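You operate a simulated robot arm through the tools that you are given. There is no shell and no other tool.

Carry out the task below with a simulated robot arm. There is one attempt and no reset: what you move stays moved.

## Task
Load the turntable: yellow peg by its 2, teal peg by its 4.
Fine: bring each figure round to the red mark to load it; turn back to 1.

Only the result counts: the job must be done as asked and must still hold three seconds after the hand-in. Knocking over, shifting, dropping, spilling or breaking anything else fails it.

## Robot
A 7-joint arm with a two-finger parallel gripper, fixed in place. Base frame: the origin is at the foot of the arm, x ahead of it, y to its left, z up. Lengths are in m, angles in degrees, forces in N, time in s.
With the tool pointing down near the work surface it reaches from about 0.24 to 0.68 m from the base axis. Its first joint turns from -66.0 to 66.0 degrees. Payload 2.4 kg.
Tool frame: the origin (TCP) lies between the finger pads and is the grasp point; the fingertips stand 0.03 m ahead of it; z points along the fingers, y is the line along which they close. Largest opening 0.094 m; finger width 0.028, thickness 0.01; the body of the gripper, 0.05 by 0.096 m, starts 0.055 m behind the TCP.
Orientation is told as [roll, pitch, yaw] about the base's x, y, z axes, in that order, counted from this pose: with the fingers straight down and closing along the base's y, the tool's x points along the base's -x, its y along +y and its z along -z.

## Interface
- The arm moves only by the tool jog_arm. Its arguments are lists of equal length, an entry for each row: "delta_pos": the shift along the base's x, y, z in m, a list of three; "rotation": the turn, a rotation vector about the base's x, y, z in degrees, a list of three; "hand": the finger opening in m, from 0 to 0.094. In form: {"delta_pos": [[x, y, z], ...], "rotation": [[wx, wy, wz], ...], "hand": [hand, ...]}. A call has 1 to 20 rows; each row is the pose to reach, as a shift and turn from the pose commanded when the call began. Rows are played at 5 a second. More than 0.05 m and 8.6 degrees between two rows, or a gripper value outside its range, and nothing of the call is played. Where a pose cannot be reached the arm comes as near as it can. A force on the tool above 40 N (or 10 N above the force at the start of the call, whichever is more), or a blocked arm, ends the call early, and 0.2 s more pass. Each finger travels about 0.153 m/s and halts on what it meets, pressing with about 42 N; the grip force reading is that of the motor and also rises with nothing between the fingers. The clock runs only during rows and for 0.2 s after the last one: add rows that repeat a pose to give the fingers time. The reply holds the time, the measured pose of the TCP, the force on the tool along the base axes, the opening and the grip force, in the units named above and with some noise, with the torque about the TCP (base axes, N m) and any sound that the robot's microphone picked up.
- Cameras (640 x 400 px; columns grow to the right, rows downward): "scene" is fixed at [0.0521, 0.4857, 1.4485]; the picture's right is [-0.62, -0.78, 0.00], its down [-0.41, 0.33, -0.85] and it looks along [0.67, -0.53, -0.52] (base axes); focal length 337 px, centre (320, 200). "wrist" rides on the gripper at [0.076, 0.014, -0.102] in the tool frame; the picture's right is [-0.18, 0.98, 0.00], its down [-0.75, -0.14, -0.64] and it looks along [-0.63, -0.12, 0.77] (tool axes); focal length 243 px, centre (320, 200). There is no depth. A picture from a camera that has moved, and an enlarged one, comes with that camera's place and axes in the base frame and with its lens.
- get_image(camera): a new picture of that camera. The clock stands still meanwhile.
- zoom(camera, box): a new picture of the part [left, top, right, bottom] of that camera's present view, enlarged. The clock stands still meanwhile.
- finish_job(): hands the job in; it is judged then, once.

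Nothing tells you positions but the pictures and the camera data. Unless the task says otherwise, let go and move clear before handing in.

The tools are called as a command line: name --argument value ..., lists and objects as JSON in quotes. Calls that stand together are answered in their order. jog_arm: Moves the arm, as the interface text tells. Its arguments: {"type":"object","properties":{"delta_pos":{"type":"array","items":{"type":"array","items":{"type":"number"}}},"rotation":{"type":"array","items":{"type":"array","items":{"type":"number"}}},"hand":{"type":"array","items":{"type":"number"}}},"required":["delta_pos","rotation","hand"]} The other tools are called the same way: get_image (camera) takes a picture; zoom (camera, box) takes an enlarged picture of a part of a camera's view; finish_job () hands the job in.

At the start:

```text
t: 0.0
tcp_pos: [0.4146, 0.1235, 1.1799]
orientation: [0.1, 0.0, 0.1]
wrist_force: [-0.5, 0.0, -0.3]
wrist_torque: [0.01, 0.01, 0.01]
gripper_width: 0.094
grip_force: 0.1
```

scene: 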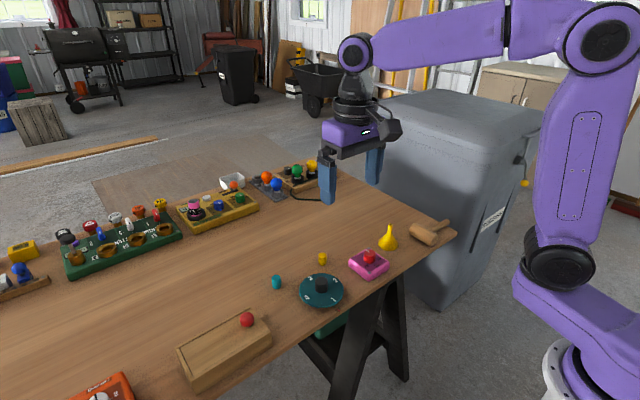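
wrist: 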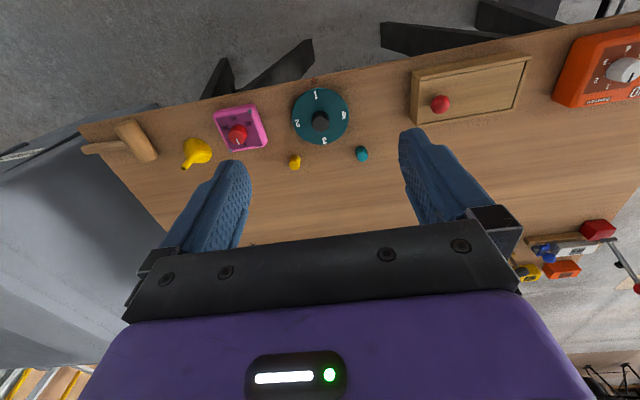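

I see a teal turntable with figures 1–4 and a black hub, with a small yellow peg and a small teal peg behind it on the table. I'll look closer before moving.

zoom --camera "scene" --box '[250, 230, 410, 330]'

zoom --camera "wrist" --box '[260, 70, 420, 170]'

zoom --camera "wrist" --box '[180, 60, 380, 185]'

```text
4.00 times, centred on (330, 280) of scene
camera zoom: at [0.0521, 0.4857, 1.4485], right [-0.62, -0.78, 0.0], down [-0.41, 0.33, -0.85], along [0.67, -0.53, -0.52], focal length 1349 px, centre (280, -120)
```

zoom: 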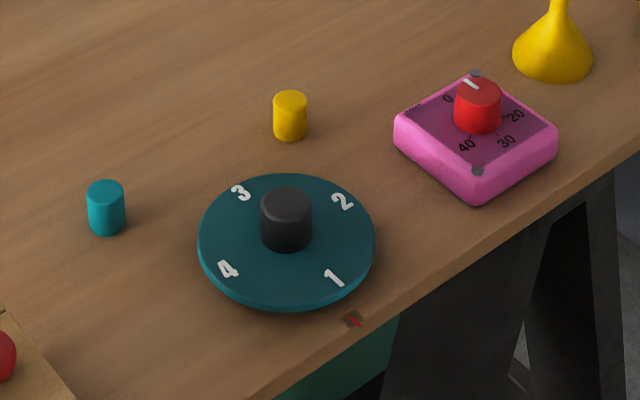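

```text
4.00 times, centred on (340, 120) of wrist
camera zoom: at [0.3379, 0.1376, 1.2813], right [0.18, 0.98, 0.0], down [0.75, -0.14, 0.64], along [0.63, -0.12, -0.77], focal length 970 px, centre (240, 520)
```

zoom: 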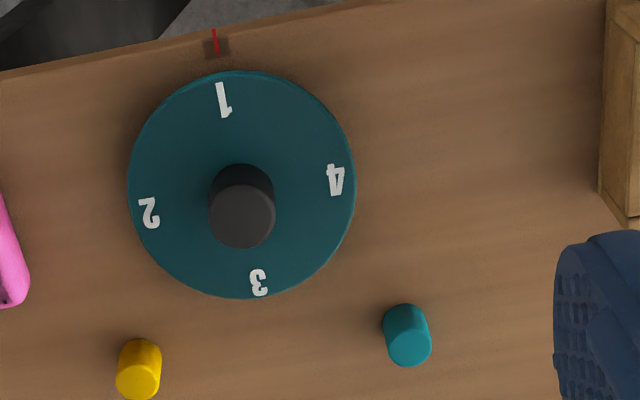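

```text
3.20 times, centred on (280, 122) of wrist
camera zoom: at [0.3379, 0.1376, 1.2813], right [0.18, 0.98, 0.0], down [0.75, -0.14, 0.64], along [0.63, -0.12, -0.77], focal length 776 px, centre (448, 448)
```

zoom: 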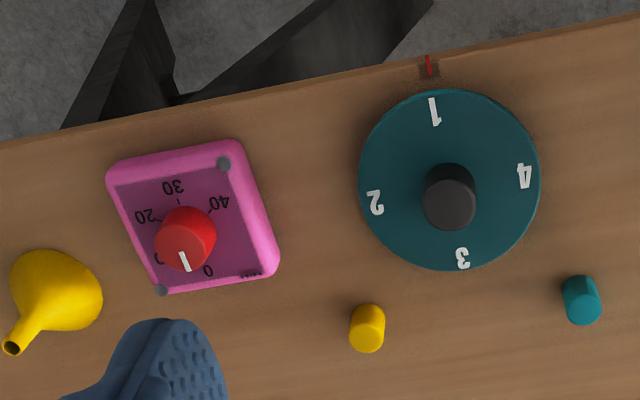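

The turntable sits near the base-side edge of the table at about (0.53, 0.10). Its red mark is on the side nearest the base, and 1 is currently at the mark. The yellow peg is at about (0.61, 0.03) and the teal peg at about (0.62, 0.18). I'll move the arm lower so I can measure these better.

jog_arm --delta_pos '[[0.012, -0.004, -0.036], [0.024, -0.008, -0.072], [0.036, -0.012, -0.108], [0.048, -0.016, -0.144], [0.06, -0.02, -0.18], [0.06, -0.02, -0.18]]' --rotation '[[0, 0, 0], [0, 0, 0], [0, 0, 0], [0, 0, 0], [0, 0, 0], [0, 0, 0]]' --hand '[0.094, 0.094, 0.094, 0.094, 0.094, 0.094]'

get_image --camera "wrist"

get_image --camera "scene"

```text
t: 1.4
tcp_pos: [0.4724, 0.1036, 0.9991]
orientation: [0.0, 0.1, 0.0]
wrist_force: [-1.0, 0.0, 0.6]
wrist_torque: [-0.02, 0.01, -0.01]
gripper_width: 0.094
grip_force: 0.1
```

```text
taken
camera wrist: at [0.3974, 0.1169, 1.102], right [0.18, 0.98, 0.0], down [0.75, -0.14, 0.64], along [0.63, -0.12, -0.77], focal length 243 px, centre (320, 200)
```

wrist: 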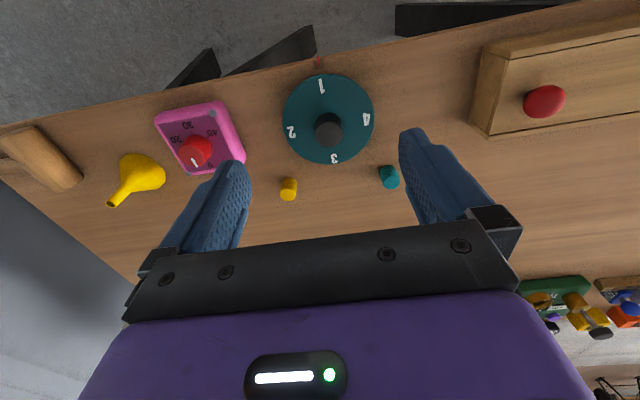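

```text
taken
```

scene: 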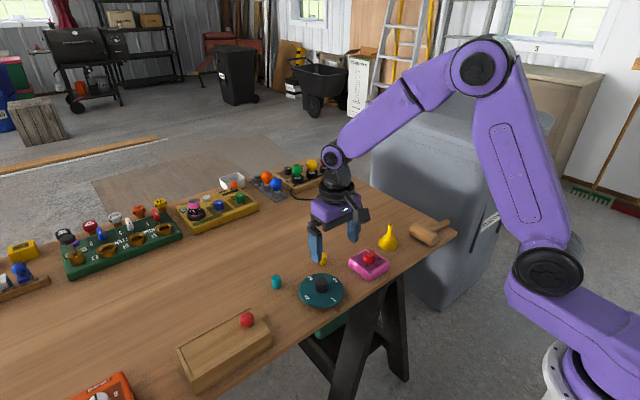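

zoom --camera "wrist" --box '[260, 45, 420, 145]'

zoom --camera "wrist" --box '[260, 110, 420, 210]'

zoom --camera "scene" --box '[280, 260, 376, 320]'

```text
4.00 times, centred on (340, 95) of wrist
camera zoom: at [0.3974, 0.1169, 1.102], right [0.18, 0.98, 0.0], down [0.75, -0.14, 0.64], along [0.63, -0.12, -0.77], focal length 970 px, centre (240, 620)
```

zoom: 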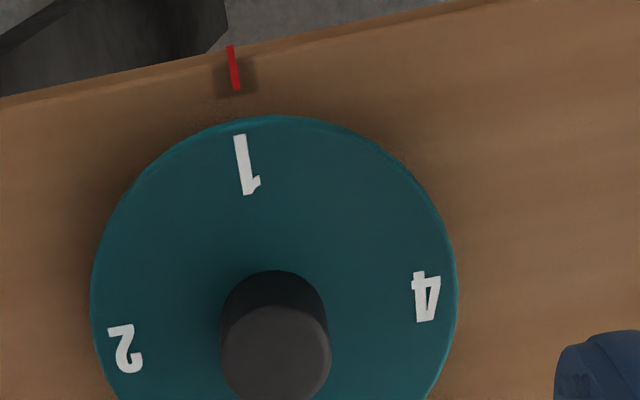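

```text
4.00 times, centred on (340, 160) of wrist
camera zoom: at [0.3974, 0.1169, 1.102], right [0.18, 0.98, 0.0], down [0.75, -0.14, 0.64], along [0.63, -0.12, -0.77], focal length 970 px, centre (240, 360)
```

zoom: 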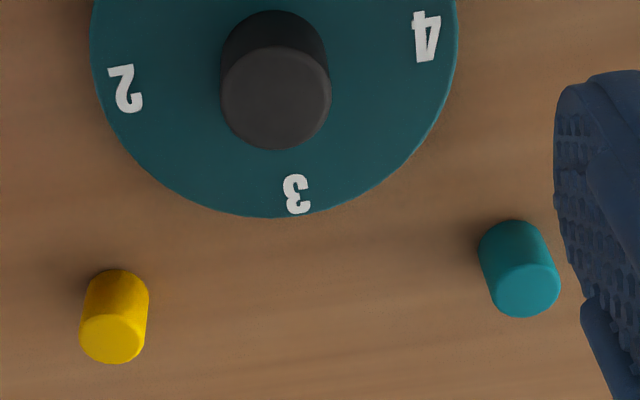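

```text
6.67 times, centred on (328, 290) of scene
camera zoom: at [0.0521, 0.4857, 1.4485], right [-0.62, -0.78, 0.0], down [-0.41, 0.33, -0.85], along [0.67, -0.53, -0.52], focal length 2248 px, centre (267, -400)
```

zoom: 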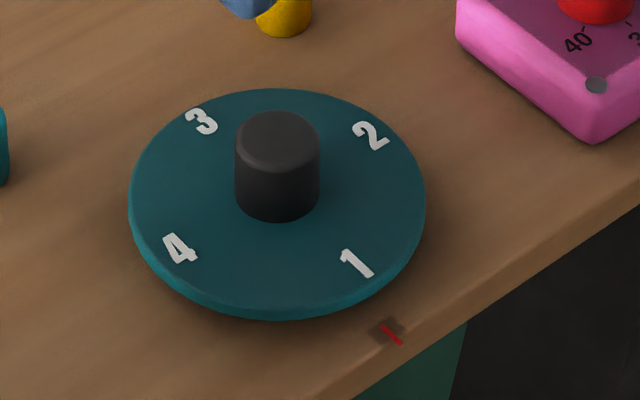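

The hub is at about (0.519, 0.105) with its top near z = 0.84. The disc is about 0.113 m across, and the mark lies straight toward the base from the hub. I'll go lower for another measurement.

jog_arm --delta_pos '[[0.015, 0.0, -0.035], [0.03, 0.0, -0.07], [0.03, 0.0, -0.07], [0.03, 0.0, -0.07]]' --rotation '[[0, 0, 0], [0, 0, 0], [0, 0, 0], [0, 0, 0]]' --hand '[0.094, 0.094, 0.094, 0.094]'

get_image --camera "wrist"

zoom --camera "wrist" --box '[240, 50, 400, 150]'

zoom --camera "wrist" --box '[240, 140, 400, 240]'

```text
t: 2.4
tcp_pos: [0.5047, 0.1028, 0.9297]
orientation: [0.0, 0.0, 0.0]
wrist_force: [0.0, -0.2, -0.3]
wrist_torque: [0.02, 0.01, 0.02]
gripper_width: 0.0941
grip_force: 0.0
```

```text
taken
camera wrist: at [0.4277, 0.1169, 1.0309], right [0.18, 0.98, 0.0], down [0.75, -0.14, 0.64], along [0.63, -0.12, -0.77], focal length 243 px, centre (320, 200)
```

wrist: 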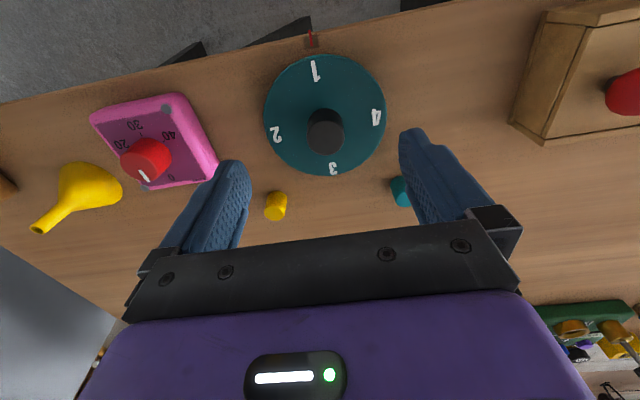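

```text
4.00 times, centred on (320, 100) of wrist
camera zoom: at [0.4277, 0.1169, 1.0309], right [0.18, 0.98, 0.0], down [0.75, -0.14, 0.64], along [0.63, -0.12, -0.77], focal length 970 px, centre (320, 600)
```

zoom: 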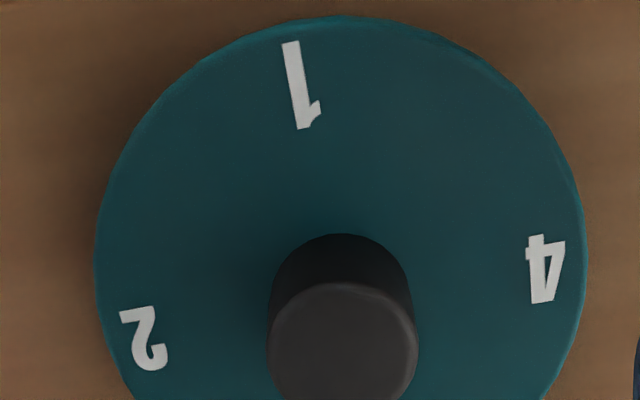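

```text
4.00 times, centred on (320, 190) of wrist
camera zoom: at [0.4277, 0.1169, 1.0309], right [0.18, 0.98, 0.0], down [0.75, -0.14, 0.64], along [0.63, -0.12, -0.77], focal length 970 px, centre (320, 240)
```

zoom: 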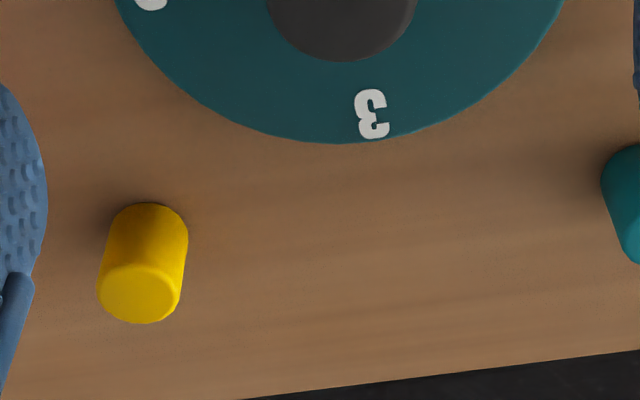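

The hub is at (0.520, 0.105), with the hub top near z = 0.839 and the disc top near z = 0.811. The yellow peg is at (0.600, 0.034). Next I'll go above the hub with the gripper turned +45° so I can turn the disc −90°.

jog_arm --delta_pos '[[0.0025, 0.0003, 0], [0.005, 0.0006, 0], [0.0075, 0.0009, 0], [0.01, 0.0012, 0], [0.0125, 0.0014, -0.01], [0.0151, 0.0015, -0.025], [0.0151, 0.0015, -0.035], [0.0151, 0.0015, -0.035]]' --rotation '[[0, 0, 7.5], [0, 0, 15], [0, 0, 22.5], [0, 0, 30], [0, 0, 37.5], [0, 0, 45], [0, 0, 45], [0, 0, 45]]' --hand '[0.094, 0.085, 0.075, 0.065, 0.06, 0.06, 0.06, 0.06]'

get_image --camera "wrist"

zoom --camera "scene" --box '[260, 210, 388, 310]'

```text
t: 4.2
tcp_pos: [0.5201, 0.1051, 0.8935]
orientation: [0.0, 0.0, 45.1]
wrist_force: [0.8, 0.1, 0.0]
wrist_torque: [0.0, 0.03, 0.02]
gripper_width: 0.06
grip_force: 0.0
```

```text
taken
camera wrist: at [0.4551, 0.0611, 0.9957], right [-0.57, 0.82, 0.0], down [0.63, 0.43, 0.64], along [0.53, 0.36, -0.77], focal length 243 px, centre (320, 200)
```

wrist: 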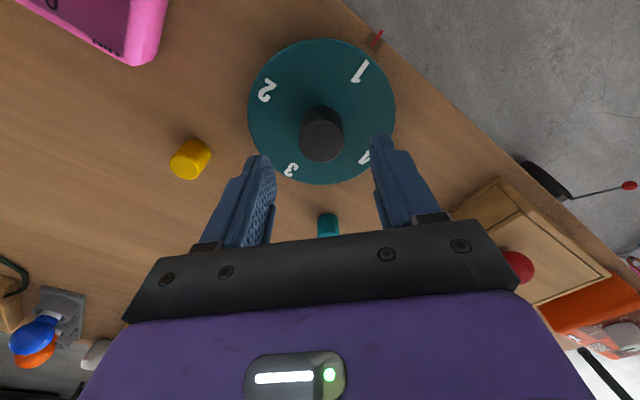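

```text
4.00 times, centred on (324, 260) of scene
camera zoom: at [0.0521, 0.4857, 1.4485], right [-0.62, -0.78, 0.0], down [-0.41, 0.33, -0.85], along [0.67, -0.53, -0.52], focal length 1349 px, centre (304, -40)
```

zoom: 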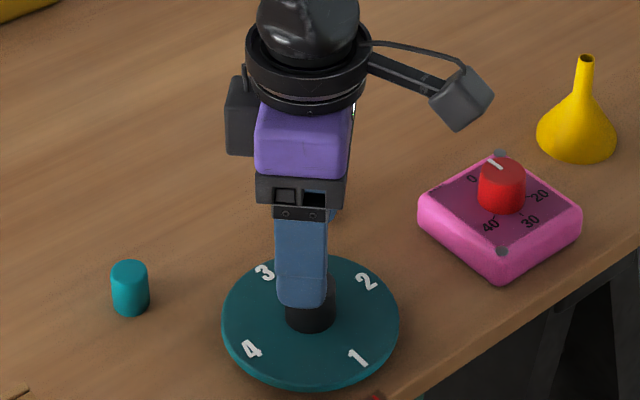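

The hub is centred between the fingers as predicted. I'll descend so the tips sit just above the disc, then close on the hub.

jog_arm --delta_pos '[[0, 0, -0.02], [0, 0, -0.04], [0, 0, -0.048], [0, 0, -0.048]]' --rotation '[[0, 0, 0], [0, 0, 0], [0, 0, 0], [0, 0, 0]]' --hand '[0.06, 0.06, 0.06, 0.06]'

get_image --camera "wrist"

zoom --camera "scene" --box '[280, 230, 376, 320]'

```text
t: 5.1
tcp_pos: [0.5206, 0.1041, 0.8488]
orientation: [0.0, 0.0, 45.0]
wrist_force: [-4.4, -2.6, 10.3]
wrist_torque: [-0.2, -0.15, -0.06]
gripper_width: 0.0589
grip_force: 0.0
stopped in row 4: the force on the tool passed its limit at 46 N (the readings are from after the stop); the commanded pose is now the measured one
```

```text
taken
camera wrist: at [0.4556, 0.0608, 0.9511], right [-0.56, 0.83, 0.0], down [0.63, 0.43, 0.64], along [0.53, 0.36, -0.77], focal length 243 px, centre (320, 200)
```

wrist: 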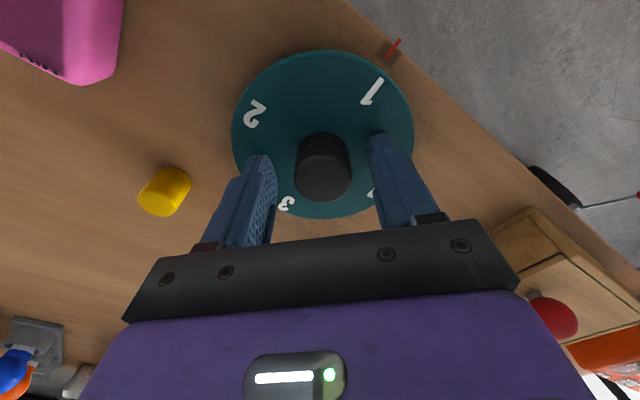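

```text
4.44 times, centred on (328, 275) of scene
camera zoom: at [0.0518, 0.4857, 1.4485], right [-0.62, -0.78, 0.0], down [-0.41, 0.33, -0.85], along [0.67, -0.53, -0.52], focal length 1498 px, centre (284, -133)
```

zoom: 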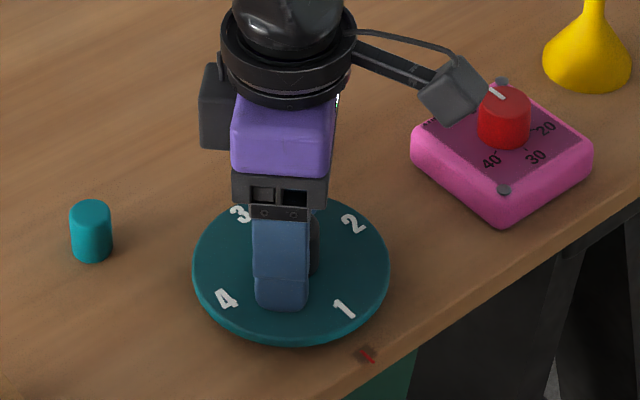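

The tips touched the disc at TCP z ≈ 0.849, so the disc top is at about z = 0.819. I'll back up a few millimetres and then close on the hub.

jog_arm --delta_pos '[[0, 0, 0.003], [0, 0, 0.003]]' --rotation '[[0, 0, 0], [0, 0, 0]]' --hand '[0.06, 0.06]'

zoom --camera "wrist" --box '[220, 30, 428, 230]'

```text
t: 5.7
tcp_pos: [0.521, 0.1054, 0.8521]
orientation: [0.0, 0.0, 45.0]
wrist_force: [0.3, -0.5, -0.2]
wrist_torque: [0.0, 0.01, 0.01]
gripper_width: 0.0601
grip_force: 0.1
```

```text
2.00 times, centred on (324, 130) of wrist
camera zoom: at [0.4557, 0.061, 0.9536], right [-0.57, 0.82, 0.0], down [0.63, 0.43, 0.64], along [0.53, 0.36, -0.77], focal length 485 px, centre (312, 340)
```

zoom: 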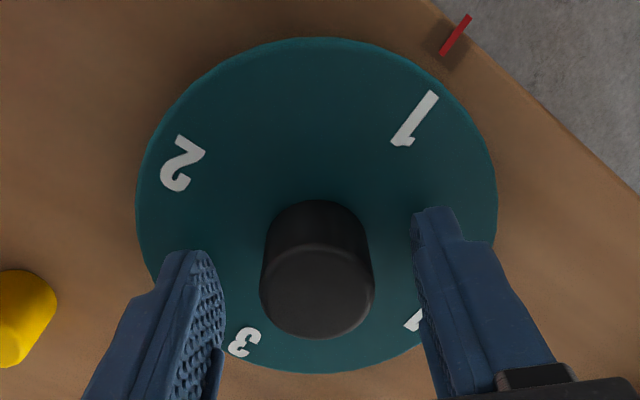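

The hub now appears to be at about (0.516, 0.105), given the corrected height. I'll shift by −5 mm in x and recheck the centring before gripping.

jog_arm --delta_pos '[[-0.005, -0.0002, 0.001], [-0.005, -0.0002, 0.001]]' --rotation '[[0, 0, 0], [0, 0, 0]]' --hand '[0.06, 0.06]'

zoom --camera "wrist" --box '[220, 30, 428, 230]'

zoom --camera "scene" --box '[280, 240, 376, 320]'

```text
t: 6.3
tcp_pos: [0.5157, 0.1042, 0.8521]
orientation: [0.0, 0.0, 45.0]
wrist_force: [0.4, 0.6, -0.1]
wrist_torque: [0.0, -0.01, 0.0]
gripper_width: 0.0598
grip_force: 0.1
```

```text
2.00 times, centred on (324, 130) of wrist
camera zoom: at [0.4509, 0.0603, 0.9546], right [-0.57, 0.82, 0.0], down [0.63, 0.43, 0.64], along [0.53, 0.36, -0.77], focal length 485 px, centre (312, 340)
```

zoom: 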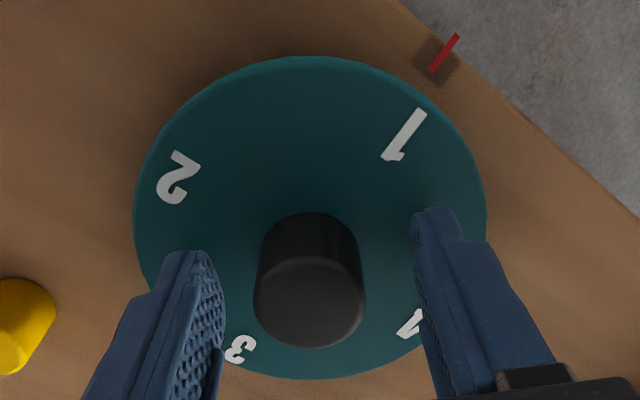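

```text
5.00 times, centred on (328, 280) of scene
camera zoom: at [0.0521, 0.4857, 1.4485], right [-0.62, -0.78, 0.0], down [-0.41, 0.33, -0.85], along [0.67, -0.53, -0.52], focal length 1686 px, centre (280, -200)
```

zoom: 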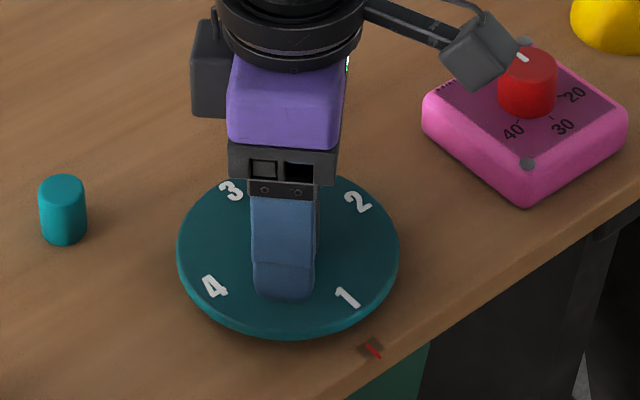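

The hub is now centred to within about 1 mm. Closing on it.

jog_arm --delta_pos '[[0, 0, 0], [0, 0, 0], [0, 0, 0]]' --rotation '[[0, 0, 0], [0, 0, 0], [0, 0, 0]]' --hand '[0.04, 0.025, 0.025]'

zoom --camera "wrist" --box '[220, 30, 428, 230]'

```text
t: 7.1
tcp_pos: [0.5156, 0.1028, 0.8524]
orientation: [-0.1, 0.0, 45.0]
wrist_force: [6.1, -4.9, -3.8]
wrist_torque: [-0.05, -0.35, -0.02]
gripper_width: 0.031
grip_force: 44.8
```

```text
2.00 times, centred on (324, 130) of wrist
camera zoom: at [0.4514, 0.0595, 0.9545], right [-0.56, 0.83, 0.0], down [0.63, 0.43, 0.64], along [0.53, 0.36, -0.77], focal length 485 px, centre (312, 340)
```

zoom: 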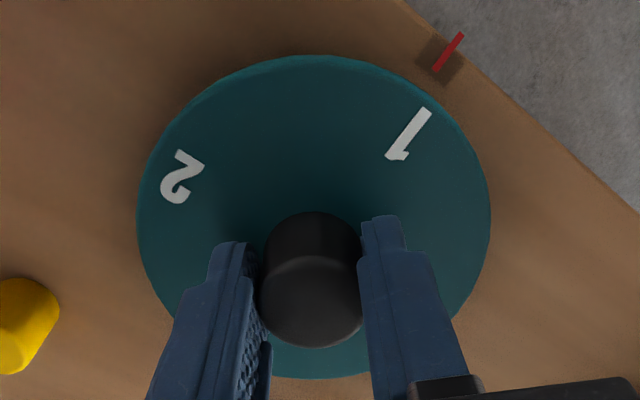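

The hub is gripped at 0.031 m, with a small side force that I'll trim out. I'll start turning clockwise in a small step to see how the disc behaves.

jog_arm --delta_pos '[[0.0007, -0.001, 0], [0.0007, -0.001, 0], [0.0007, -0.001, 0], [0.0007, -0.001, 0]]' --rotation '[[0, 0, 0], [0, 0, -5], [0, 0, -10], [0, 0, -15]]' --hand '[0.025, 0.025, 0.025, 0.025]'

get_image --camera "wrist"

```text
t: 8.1
tcp_pos: [0.5167, 0.1036, 0.8533]
orientation: [-0.1, -0.1, 30.1]
wrist_force: [9.7, -1.6, -7.1]
wrist_torque: [-0.58, 0.84, 0.0]
gripper_width: 0.0312
grip_force: 44.8
```

```text
taken
camera wrist: at [0.4422, 0.078, 0.9546], right [-0.33, 0.94, 0.0], down [0.72, 0.25, 0.64], along [0.61, 0.21, -0.77], focal length 243 px, centre (320, 200)
```

wrist: 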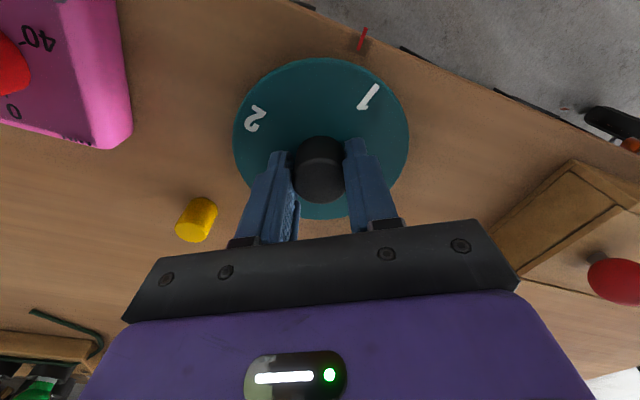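

The disc turns freely with the gripper. I'll continue for the remaining −75°.

jog_arm --delta_pos '[[0, 0, 0], [0, 0, 0], [0, 0, 0], [0, 0, 0], [0, 0, 0], [0, 0, 0], [0, 0, 0], [0, 0, 0], [0, 0, 0], [0, 0, 0], [0, 0, 0]]' --rotation '[[0, 0, -7.5], [0, 0, -15], [0, 0, -22.5], [0, 0, -30], [0, 0, -37.5], [0, 0, -45], [0, 0, -52.5], [0, 0, -60], [0, 0, -67.5], [0, 0, -75], [0, 0, -75]]' --hand '[0.025, 0.025, 0.025, 0.025, 0.025, 0.025, 0.025, 0.025, 0.025, 0.025, 0.025]'

get_image --camera "wrist"

zoom --camera "scene" --box '[280, 240, 376, 320]'

```text
t: 10.5
tcp_pos: [0.5166, 0.1076, 0.8527]
orientation: [0.2, 0.0, -44.9]
wrist_force: [2.8, 25.2, -1.3]
wrist_torque: [0.86, -0.39, 0.01]
gripper_width: 0.0308
grip_force: 45.3
```

```text
taken
camera wrist: at [0.4714, 0.17, 0.9545], right [0.82, 0.57, 0.0], down [0.43, -0.63, 0.64], along [0.37, -0.53, -0.77], focal length 243 px, centre (320, 200)
```

wrist: 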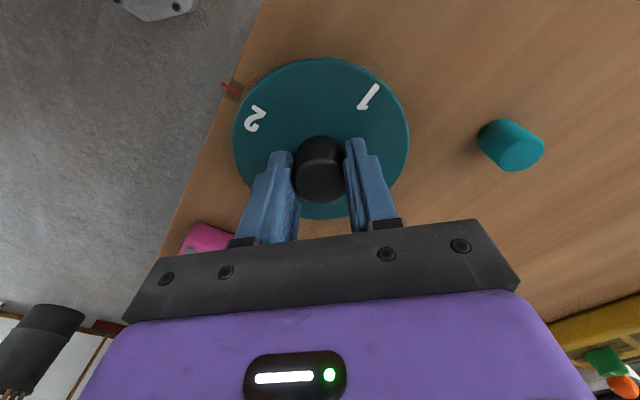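

```text
5.00 times, centred on (328, 280) of scene
camera zoom: at [0.0522, 0.4863, 1.4483], right [-0.62, -0.78, 0.0], down [-0.41, 0.33, -0.85], along [0.67, -0.53, -0.52], focal length 1686 px, centre (280, -200)
```

zoom: 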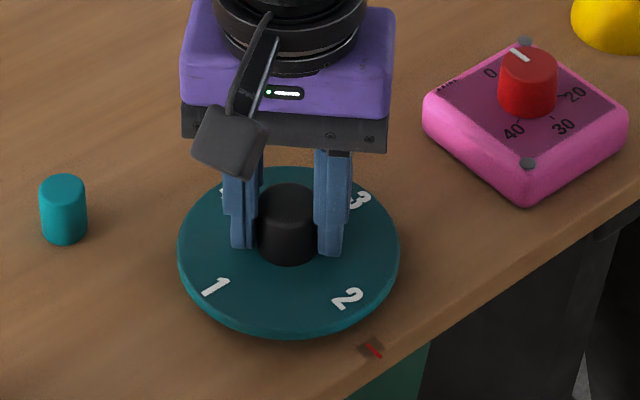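

2 is now at the mark, but there is a side force of about 25 N in y because my centre is off by a few millimetres. I'll relieve that while still gripping and then measure again.

jog_arm --delta_pos '[[0, 0.001, 0], [0, 0.002, 0], [0.0005, 0.003, 0], [0.0005, 0.003, 0]]' --rotation '[[0, 0, 0], [0, 0, 0], [0, 0, 0], [0, 0, 0]]' --hand '[0.025, 0.025, 0.025, 0.025]'

zoom --camera "wrist" --box '[200, 40, 440, 190]'

```text
t: 11.5
tcp_pos: [0.5176, 0.1076, 0.8529]
orientation: [0.0, 0.1, -45.1]
wrist_force: [2.6, 13.7, 6.5]
wrist_torque: [-0.47, -0.82, 0.06]
gripper_width: 0.031
grip_force: 44.6
```

```text
2.67 times, centred on (320, 115) of wrist
camera zoom: at [0.4718, 0.1703, 0.9546], right [0.83, 0.56, 0.0], down [0.43, -0.63, 0.64], along [0.36, -0.53, -0.77], focal length 647 px, centre (320, 427)
```

zoom: 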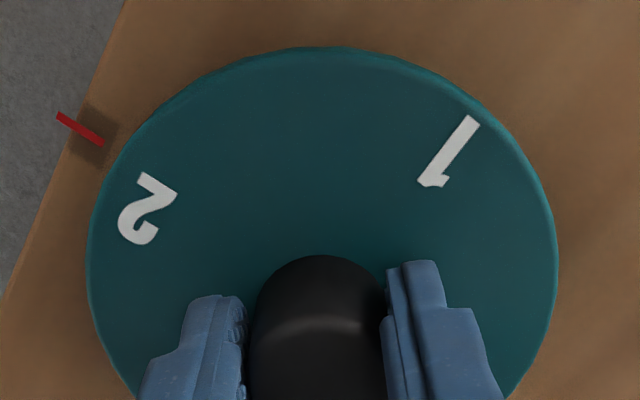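

2 sits at the mark to within about half a degree. I'll trim the remaining side force, release the hub and go up.

jog_arm --delta_pos '[[0.0, 0.0015, 0], [0.0005, 0.003, -0.0005], [0.0005, 0.003, -0.0005]]' --rotation '[[0, 0, 0], [0, 0, 0], [0, 0, 0]]' --hand '[0.025, 0.025, 0.025]'

```text
t: 12.3
tcp_pos: [0.5164, 0.1076, 0.8527]
orientation: [-0.2, 0.1, -45.2]
wrist_force: [-6.9, -9.9, 29.9]
wrist_torque: [-0.64, 0.3, -0.05]
gripper_width: 0.0313
grip_force: 44.2
```

The side force has reversed sign, so I'm about centred. Now I'll open to free the hub and check the forces.

jog_arm --delta_pos '[[-0.0003, -0.0015, 0.001], [-0.0003, -0.0015, 0.001], [-0.0003, -0.0015, 0.001]]' --rotation '[[0, 0, 0], [0, 0, 0], [0, 0, 0]]' --hand '[0.025, 0.045, 0.056]'

zoom --camera "wrist" --box '[200, 40, 440, 190]'

```text
t: 13.1
tcp_pos: [0.5165, 0.1091, 0.852]
orientation: [-0.1, 0.1, -45.1]
wrist_force: [-0.6, 0.0, 0.8]
wrist_torque: [-0.04, 0.01, 0.0]
gripper_width: 0.056
grip_force: 0.0
```

```text
2.67 times, centred on (320, 115) of wrist
camera zoom: at [0.4721, 0.1724, 0.9548], right [0.82, 0.57, 0.0], down [0.43, -0.63, 0.64], along [0.36, -0.53, -0.77], focal length 647 px, centre (320, 427)
```

zoom: 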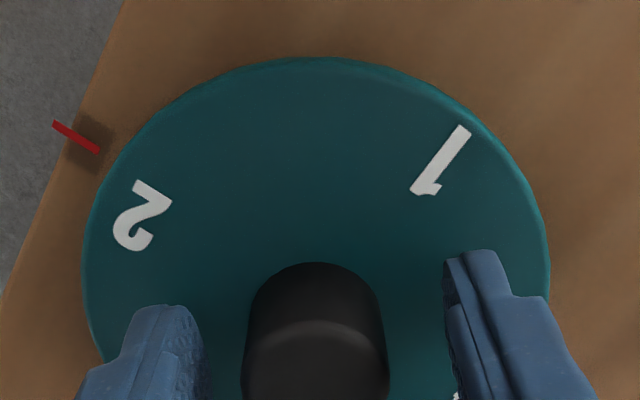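

The hub is free and 2 stays at the mark. I'll go up, turn the gripper back to yaw 0 and hover over the yellow peg at about (0.595, 0.036).

jog_arm --delta_pos '[[0, 0, 0.034], [0, 0, 0.067], [0.013, -0.012, 0.067], [0.026, -0.024, 0.067], [0.039, -0.036, 0.067], [0.052, -0.048, 0.067], [0.065, -0.06, 0.067], [0.078, -0.0714, 0.067], [0.078, -0.0714, 0.067]]' --rotation '[[0, 0, 0], [0, 0, 0], [0, 0, 7.5], [0, 0, 15], [0, 0, 22.5], [0, 0, 30], [0, 0, 37.5], [0, 0, 45], [0, 0, 45]]' --hand '[0.056, 0.056, 0.056, 0.056, 0.056, 0.056, 0.056, 0.056, 0.056]'

get_image --camera "wrist"

zoom --camera "wrist" --box '[240, 60, 400, 200]'

zoom --camera "scene" --box '[260, 220, 388, 320]'

```text
t: 15.1
tcp_pos: [0.5968, 0.0375, 0.9194]
orientation: [0.0, 0.0, 0.0]
wrist_force: [0.3, 0.0, 0.1]
wrist_torque: [-0.04, 0.02, 0.01]
gripper_width: 0.0559
grip_force: 0.1
```

```text
taken
camera wrist: at [0.5189, 0.0508, 1.0222], right [0.18, 0.98, 0.0], down [0.75, -0.14, 0.64], along [0.63, -0.12, -0.77], focal length 243 px, centre (320, 200)
```

wrist: 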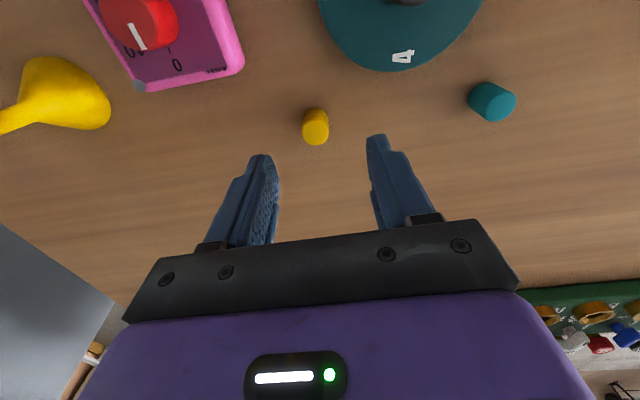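

```text
2.86 times, centred on (320, 130) of wrist
camera zoom: at [0.5189, 0.0508, 1.0222], right [0.18, 0.98, 0.0], down [0.75, -0.14, 0.64], along [0.63, -0.12, -0.77], focal length 693 px, centre (320, 400)
```

zoom: 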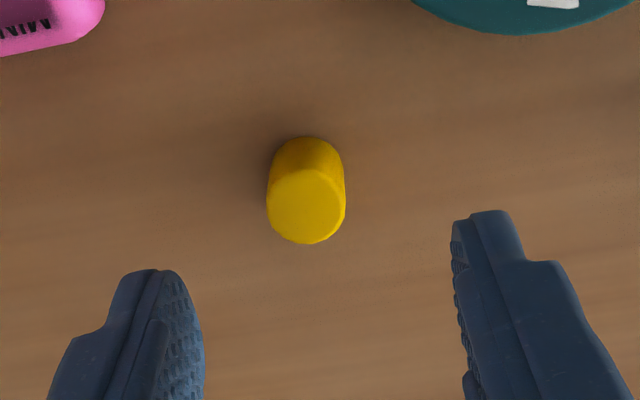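

```text
4.00 times, centred on (324, 270) of scene
camera zoom: at [0.0521, 0.4857, 1.4485], right [-0.62, -0.78, 0.0], down [-0.41, 0.33, -0.85], along [0.67, -0.53, -0.52], focal length 1349 px, centre (304, -80)
```

zoom: 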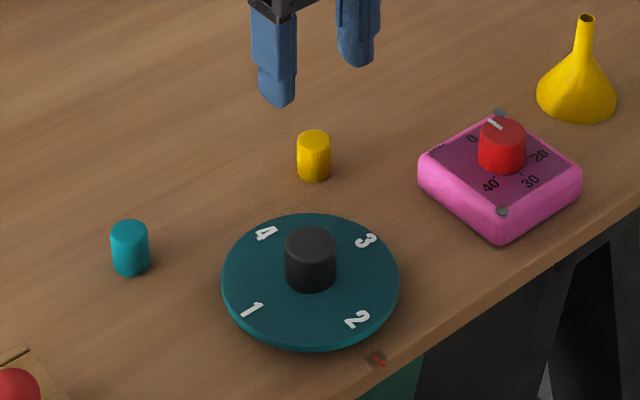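

The yellow peg is at about (0.601, 0.0315). I'll shift over it, come down partway and check.

jog_arm --delta_pos '[[0.006, -0.0045, 0], [0.006, -0.0045, -0.025], [0.006, -0.0045, -0.045], [0.006, -0.0045, -0.045]]' --rotation '[[0, 0, 0], [0, 0, 0], [0, 0, 0], [0, 0, 0]]' --hand '[0.056, 0.056, 0.056, 0.056]'

zoom --camera "wrist" --box '[220, 60, 420, 210]'

zoom --camera "scene" --box '[280, 200, 376, 290]'

```text
t: 16.1
tcp_pos: [0.6013, 0.0331, 0.8754]
orientation: [-0.1, 0.1, -0.1]
wrist_force: [-0.1, -0.4, 0.0]
wrist_torque: [-0.04, 0.02, -0.03]
gripper_width: 0.0558
grip_force: 0.1
```

```text
2.67 times, centred on (320, 135) of wrist
camera zoom: at [0.5237, 0.0471, 0.9772], right [0.18, 0.98, 0.0], down [0.75, -0.14, 0.64], along [0.63, -0.12, -0.77], focal length 647 px, centre (320, 373)
```

zoom: 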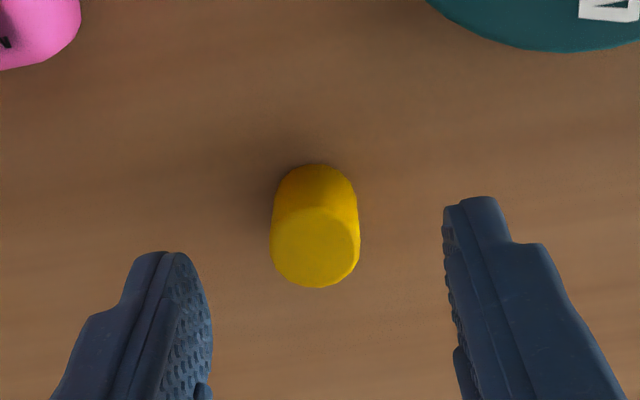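

```text
4.44 times, centred on (328, 245) of scene
camera zoom: at [0.0521, 0.4857, 1.4485], right [-0.62, -0.78, 0.0], down [-0.41, 0.33, -0.85], along [0.67, -0.53, -0.52], focal length 1498 px, centre (284, 0)
```

zoom: 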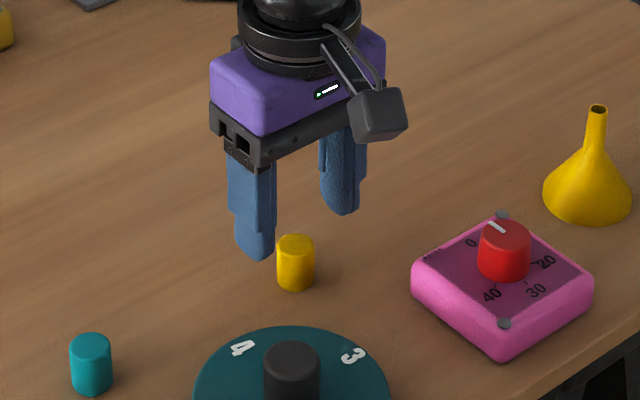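

The peg is centred to within 1 mm. I'll come down to grasp height.

jog_arm --delta_pos '[[0, -0.001, -0.015], [0, -0.001, -0.025], [0, -0.001, -0.029], [0, -0.001, -0.029]]' --rotation '[[0, 0, 0], [0, 0, 0], [0, 0, 0], [0, 0, 0]]' --hand '[0.056, 0.056, 0.056, 0.056]'

zoom --camera "wrist" --box '[220, 60, 420, 210]'

zoom --camera "scene" --box '[280, 200, 376, 290]'

```text
t: 17.1
tcp_pos: [0.6017, 0.0326, 0.8459]
orientation: [0.0, -0.1, 0.1]
wrist_force: [-0.5, 0.2, 0.1]
wrist_torque: [0.0, -0.02, 0.01]
gripper_width: 0.0561
grip_force: 0.0
```

```text
2.67 times, centred on (320, 135) of wrist
camera zoom: at [0.5235, 0.0465, 0.9476], right [0.18, 0.98, 0.0], down [0.75, -0.14, 0.64], along [0.63, -0.12, -0.77], focal length 647 px, centre (320, 373)
```

zoom: 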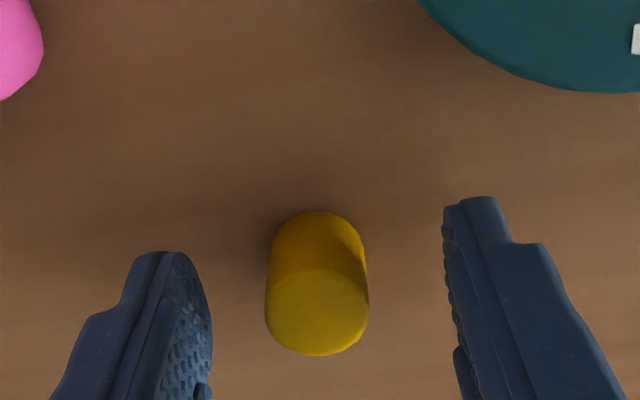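

```text
4.44 times, centred on (328, 245) of scene
camera zoom: at [0.0521, 0.4857, 1.4485], right [-0.62, -0.78, 0.0], down [-0.41, 0.33, -0.85], along [0.67, -0.53, -0.52], focal length 1498 px, centre (284, 0)
```

zoom: 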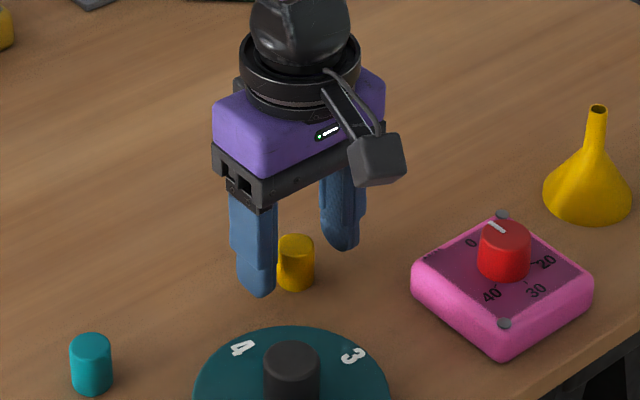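

The peg is between the fingers with no contact. Closing on it.

jog_arm --delta_pos '[[-0.001, 0, 0], [-0.001, 0, 0], [-0.001, 0, 0], [-0.001, 0, 0]]' --rotation '[[0, 0, 0], [0, 0, 0], [0, 0, 0], [0, 0, 0]]' --hand '[0.035, 0.018, 0.018, 0.018]'

zoom --camera "wrist" --box '[220, 60, 420, 210]'

```text
t: 18.1
tcp_pos: [0.5987, 0.0321, 0.8457]
orientation: [0.0, 0.0, 0.0]
wrist_force: [-0.2, 0.0, 1.0]
wrist_torque: [-0.02, 0.02, 0.03]
gripper_width: 0.0199
grip_force: 2.4
```

```text
2.67 times, centred on (320, 135) of wrist
camera zoom: at [0.5225, 0.046, 0.9474], right [0.18, 0.98, 0.0], down [0.75, -0.14, 0.64], along [0.63, -0.12, -0.77], focal length 647 px, centre (320, 373)
```

zoom: 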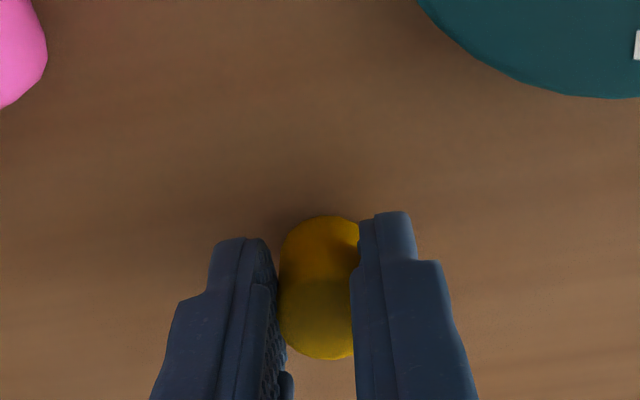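

The grip is light because the target opening is close to the peg width, so I'll squeeze more firmly and then lift a little to check.

jog_arm --delta_pos '[[0, 0, 0], [0, 0, 0], [0, 0, 0.01], [0, 0, 0.02], [0, 0, 0.03], [0, 0, 0.03]]' --rotation '[[0, 0, 0], [0, 0, 0], [0, 0, 0], [0, 0, 0], [0, 0, 0], [0, 0, 0]]' --hand '[0.008, 0.008, 0.008, 0.008, 0.008, 0.008]'

get_image --camera "wrist"

zoom --camera "scene" --box '[280, 200, 376, 290]'

```text
t: 19.5
tcp_pos: [0.5985, 0.0313, 0.8755]
orientation: [0.0, 0.0, -0.1]
wrist_force: [-0.2, 0.3, -0.7]
wrist_torque: [0.03, 0.01, -0.01]
gripper_width: 0.016
grip_force: 42.3
```

```text
taken
camera wrist: at [0.5215, 0.0453, 0.9783], right [0.18, 0.98, 0.0], down [0.75, -0.14, 0.64], along [0.63, -0.12, -0.77], focal length 243 px, centre (320, 200)
```

wrist: 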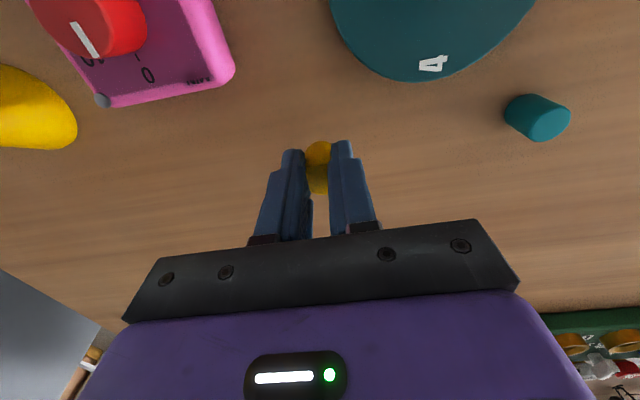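

```text
4.44 times, centred on (328, 245) of scene
camera zoom: at [0.0521, 0.4857, 1.4485], right [-0.62, -0.78, 0.0], down [-0.41, 0.33, -0.85], along [0.67, -0.53, -0.52], focal length 1498 px, centre (284, 0)
```

zoom: 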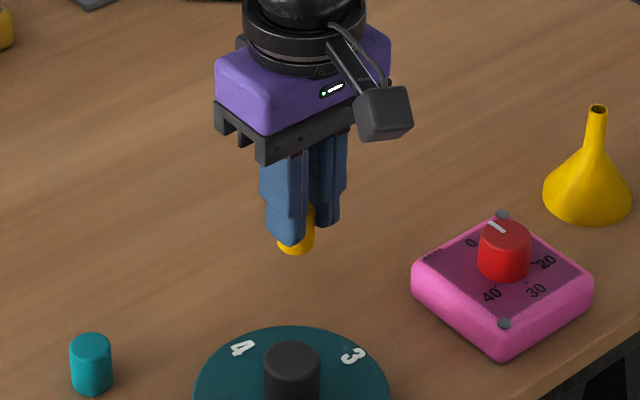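

zoom --camera "wrist" --box '[270, 120, 370, 220]'

zoom --camera "scene" --box '[320, 225, 370, 265]'

```text
4.00 times, centred on (320, 170) of wrist
camera zoom: at [0.5215, 0.0453, 0.9783], right [0.18, 0.98, 0.0], down [0.75, -0.14, 0.64], along [0.63, -0.12, -0.77], focal length 970 px, centre (320, 320)
```

zoom: 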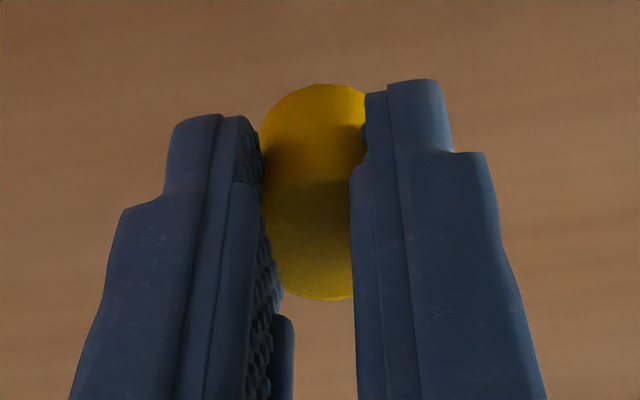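

```text
10.00 times, centred on (345, 245) of scene
camera zoom: at [0.0521, 0.4857, 1.4485], right [-0.62, -0.78, 0.0], down [-0.41, 0.33, -0.85], along [0.67, -0.53, -0.52], focal length 3372 px, centre (70, -250)
```

zoom: 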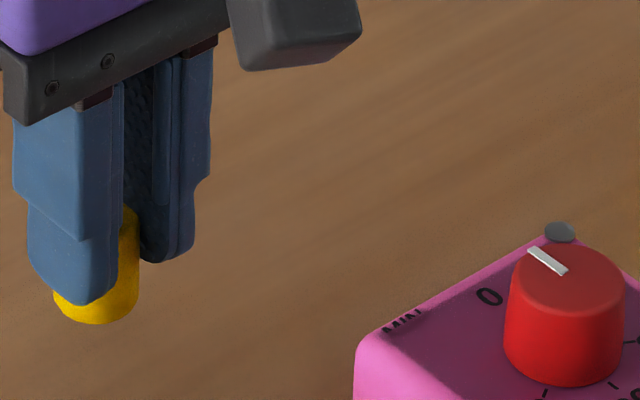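

The yellow peg is held upright. I'll carry it over the hub side to just inboard of the 2 at about (0.478, 0.106), stay well above it, and check there.

jog_arm --delta_pos '[[0, 0, 0.022], [0, 0, 0.044], [-0.024, 0.015, 0.044], [-0.048, 0.03, 0.044], [-0.072, 0.045, 0.044], [-0.096, 0.06, 0.044], [-0.1215, 0.074, 0.044], [-0.1215, 0.074, 0.02], [-0.1215, 0.074, 0.0], [-0.1215, 0.074, 0.0]]' --rotation '[[0, 0, 0], [0, 0, 0], [0, 0, 0], [0, 0, 0], [0, 0, 0], [0, 0, 0], [0, 0, 0], [0, 0, 0], [0, 0, 0], [0, 0, 0]]' --hand '[0.008, 0.008, 0.008, 0.008, 0.008, 0.008, 0.008, 0.008, 0.008, 0.008]'

get_image --camera "wrist"

zoom --camera "wrist" --box '[240, 60, 400, 200]'

zoom --camera "scene" --box '[280, 240, 376, 320]'

```text
t: 21.7
tcp_pos: [0.477, 0.1058, 0.877]
orientation: [0.1, 0.0, 0.0]
wrist_force: [0.0, 0.3, 0.3]
wrist_torque: [0.03, 0.01, 0.0]
gripper_width: 0.0216
grip_force: 42.4
```

```text
taken
camera wrist: at [0.3995, 0.1194, 0.9776], right [0.18, 0.98, 0.0], down [0.75, -0.14, 0.64], along [0.63, -0.12, -0.77], focal length 243 px, centre (320, 200)
```

wrist: 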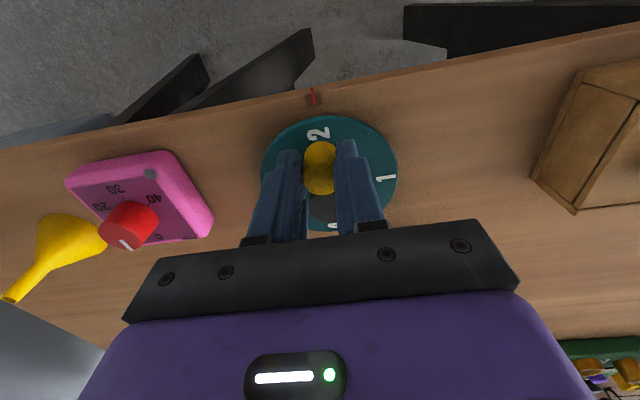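

```text
2.86 times, centred on (320, 130) of wrist
camera zoom: at [0.3995, 0.1194, 0.9776], right [0.18, 0.98, 0.0], down [0.75, -0.14, 0.64], along [0.63, -0.12, -0.77], focal length 693 px, centre (320, 400)
```

zoom: 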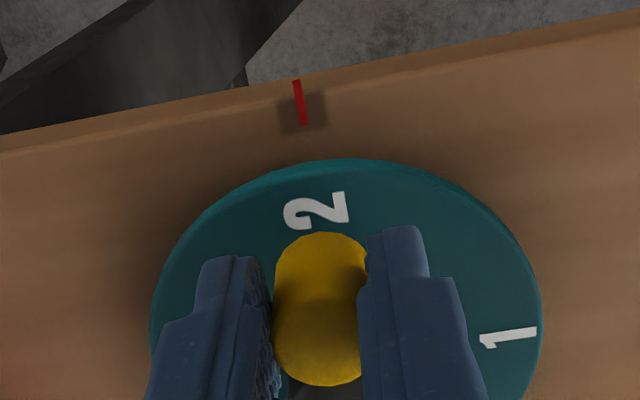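

```text
5.00 times, centred on (328, 280) of scene
camera zoom: at [0.0521, 0.4857, 1.4485], right [-0.62, -0.78, 0.0], down [-0.41, 0.33, -0.85], along [0.67, -0.53, -0.52], focal length 1686 px, centre (280, -200)
```

zoom: 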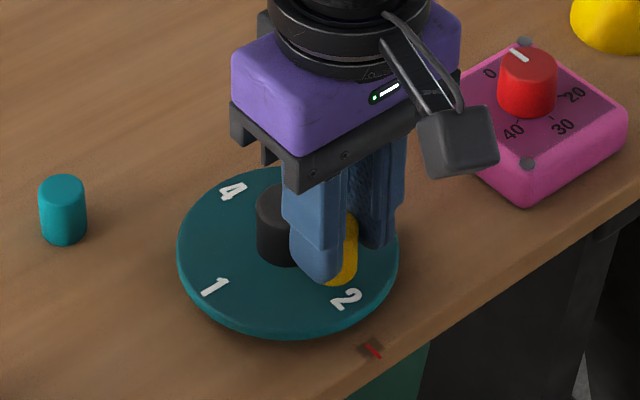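

The peg is right by the 2, aligned with the mark. I'll lower gently and feel for contact with the disc.

jog_arm --delta_pos '[[0.002, 0, -0.008], [0.002, 0, -0.014], [0.002, 0, -0.018], [0.002, 0, -0.018]]' --rotation '[[0, 0, 0], [0, 0, 0], [0, 0, 0], [0, 0, 0]]' --hand '[0.008, 0.008, 0.008, 0.008]'

zoom --camera "wrist" --box '[240, 60, 400, 200]'

zoom --camera "scene" --box '[290, 255, 370, 315]'

```text
t: 22.7
tcp_pos: [0.4803, 0.1049, 0.8599]
orientation: [0.1, -0.3, 0.0]
wrist_force: [-4.8, 1.0, 39.6]
wrist_torque: [0.03, 0.0, 0.02]
gripper_width: 0.0217
grip_force: 41.9
```

```text
2.86 times, centred on (320, 130) of wrist
camera zoom: at [0.4031, 0.12, 0.9609], right [0.18, 0.98, 0.0], down [0.75, -0.14, 0.65], along [0.64, -0.12, -0.76], focal length 693 px, centre (320, 400)
```

zoom: 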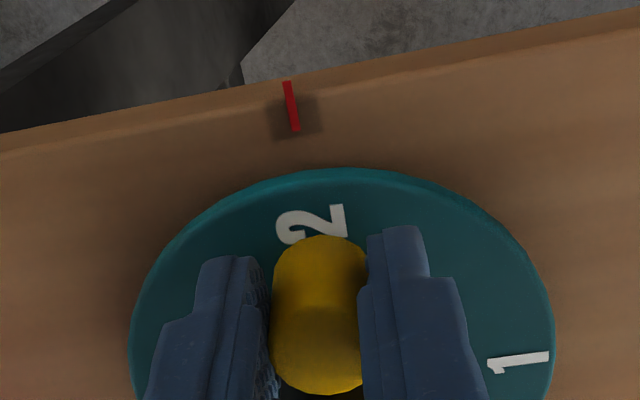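

```text
6.67 times, centred on (330, 285) of scene
camera zoom: at [0.0514, 0.4856, 1.4486], right [-0.62, -0.78, 0.0], down [-0.41, 0.33, -0.85], along [0.67, -0.53, -0.52], focal length 2248 px, centre (253, -367)
```

zoom: 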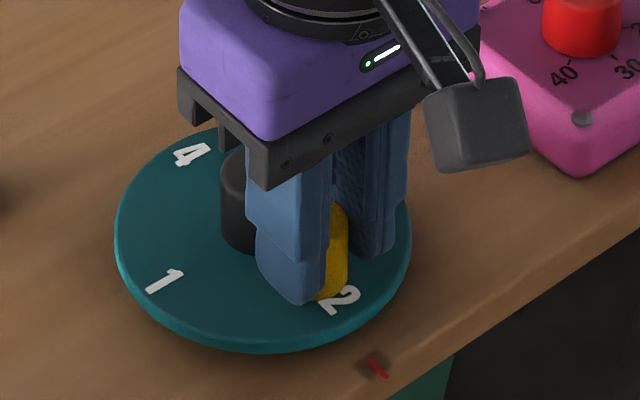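

The peg bottom is in contact with the disc at about 40 N. I'll ease up to remove most of the force before releasing.

jog_arm --delta_pos '[[0, 0, 0.001], [0, 0, 0.001]]' --rotation '[[0, 0, 0], [0, 0, 0]]' --hand '[0.008, 0.008]'

```text
t: 23.3
tcp_pos: [0.4811, 0.1062, 0.8589]
orientation: [0.1, -0.1, 0.0]
wrist_force: [3.2, 0.0, 24.8]
wrist_torque: [0.03, -0.25, 0.0]
gripper_width: 0.0215
grip_force: 42.4
```

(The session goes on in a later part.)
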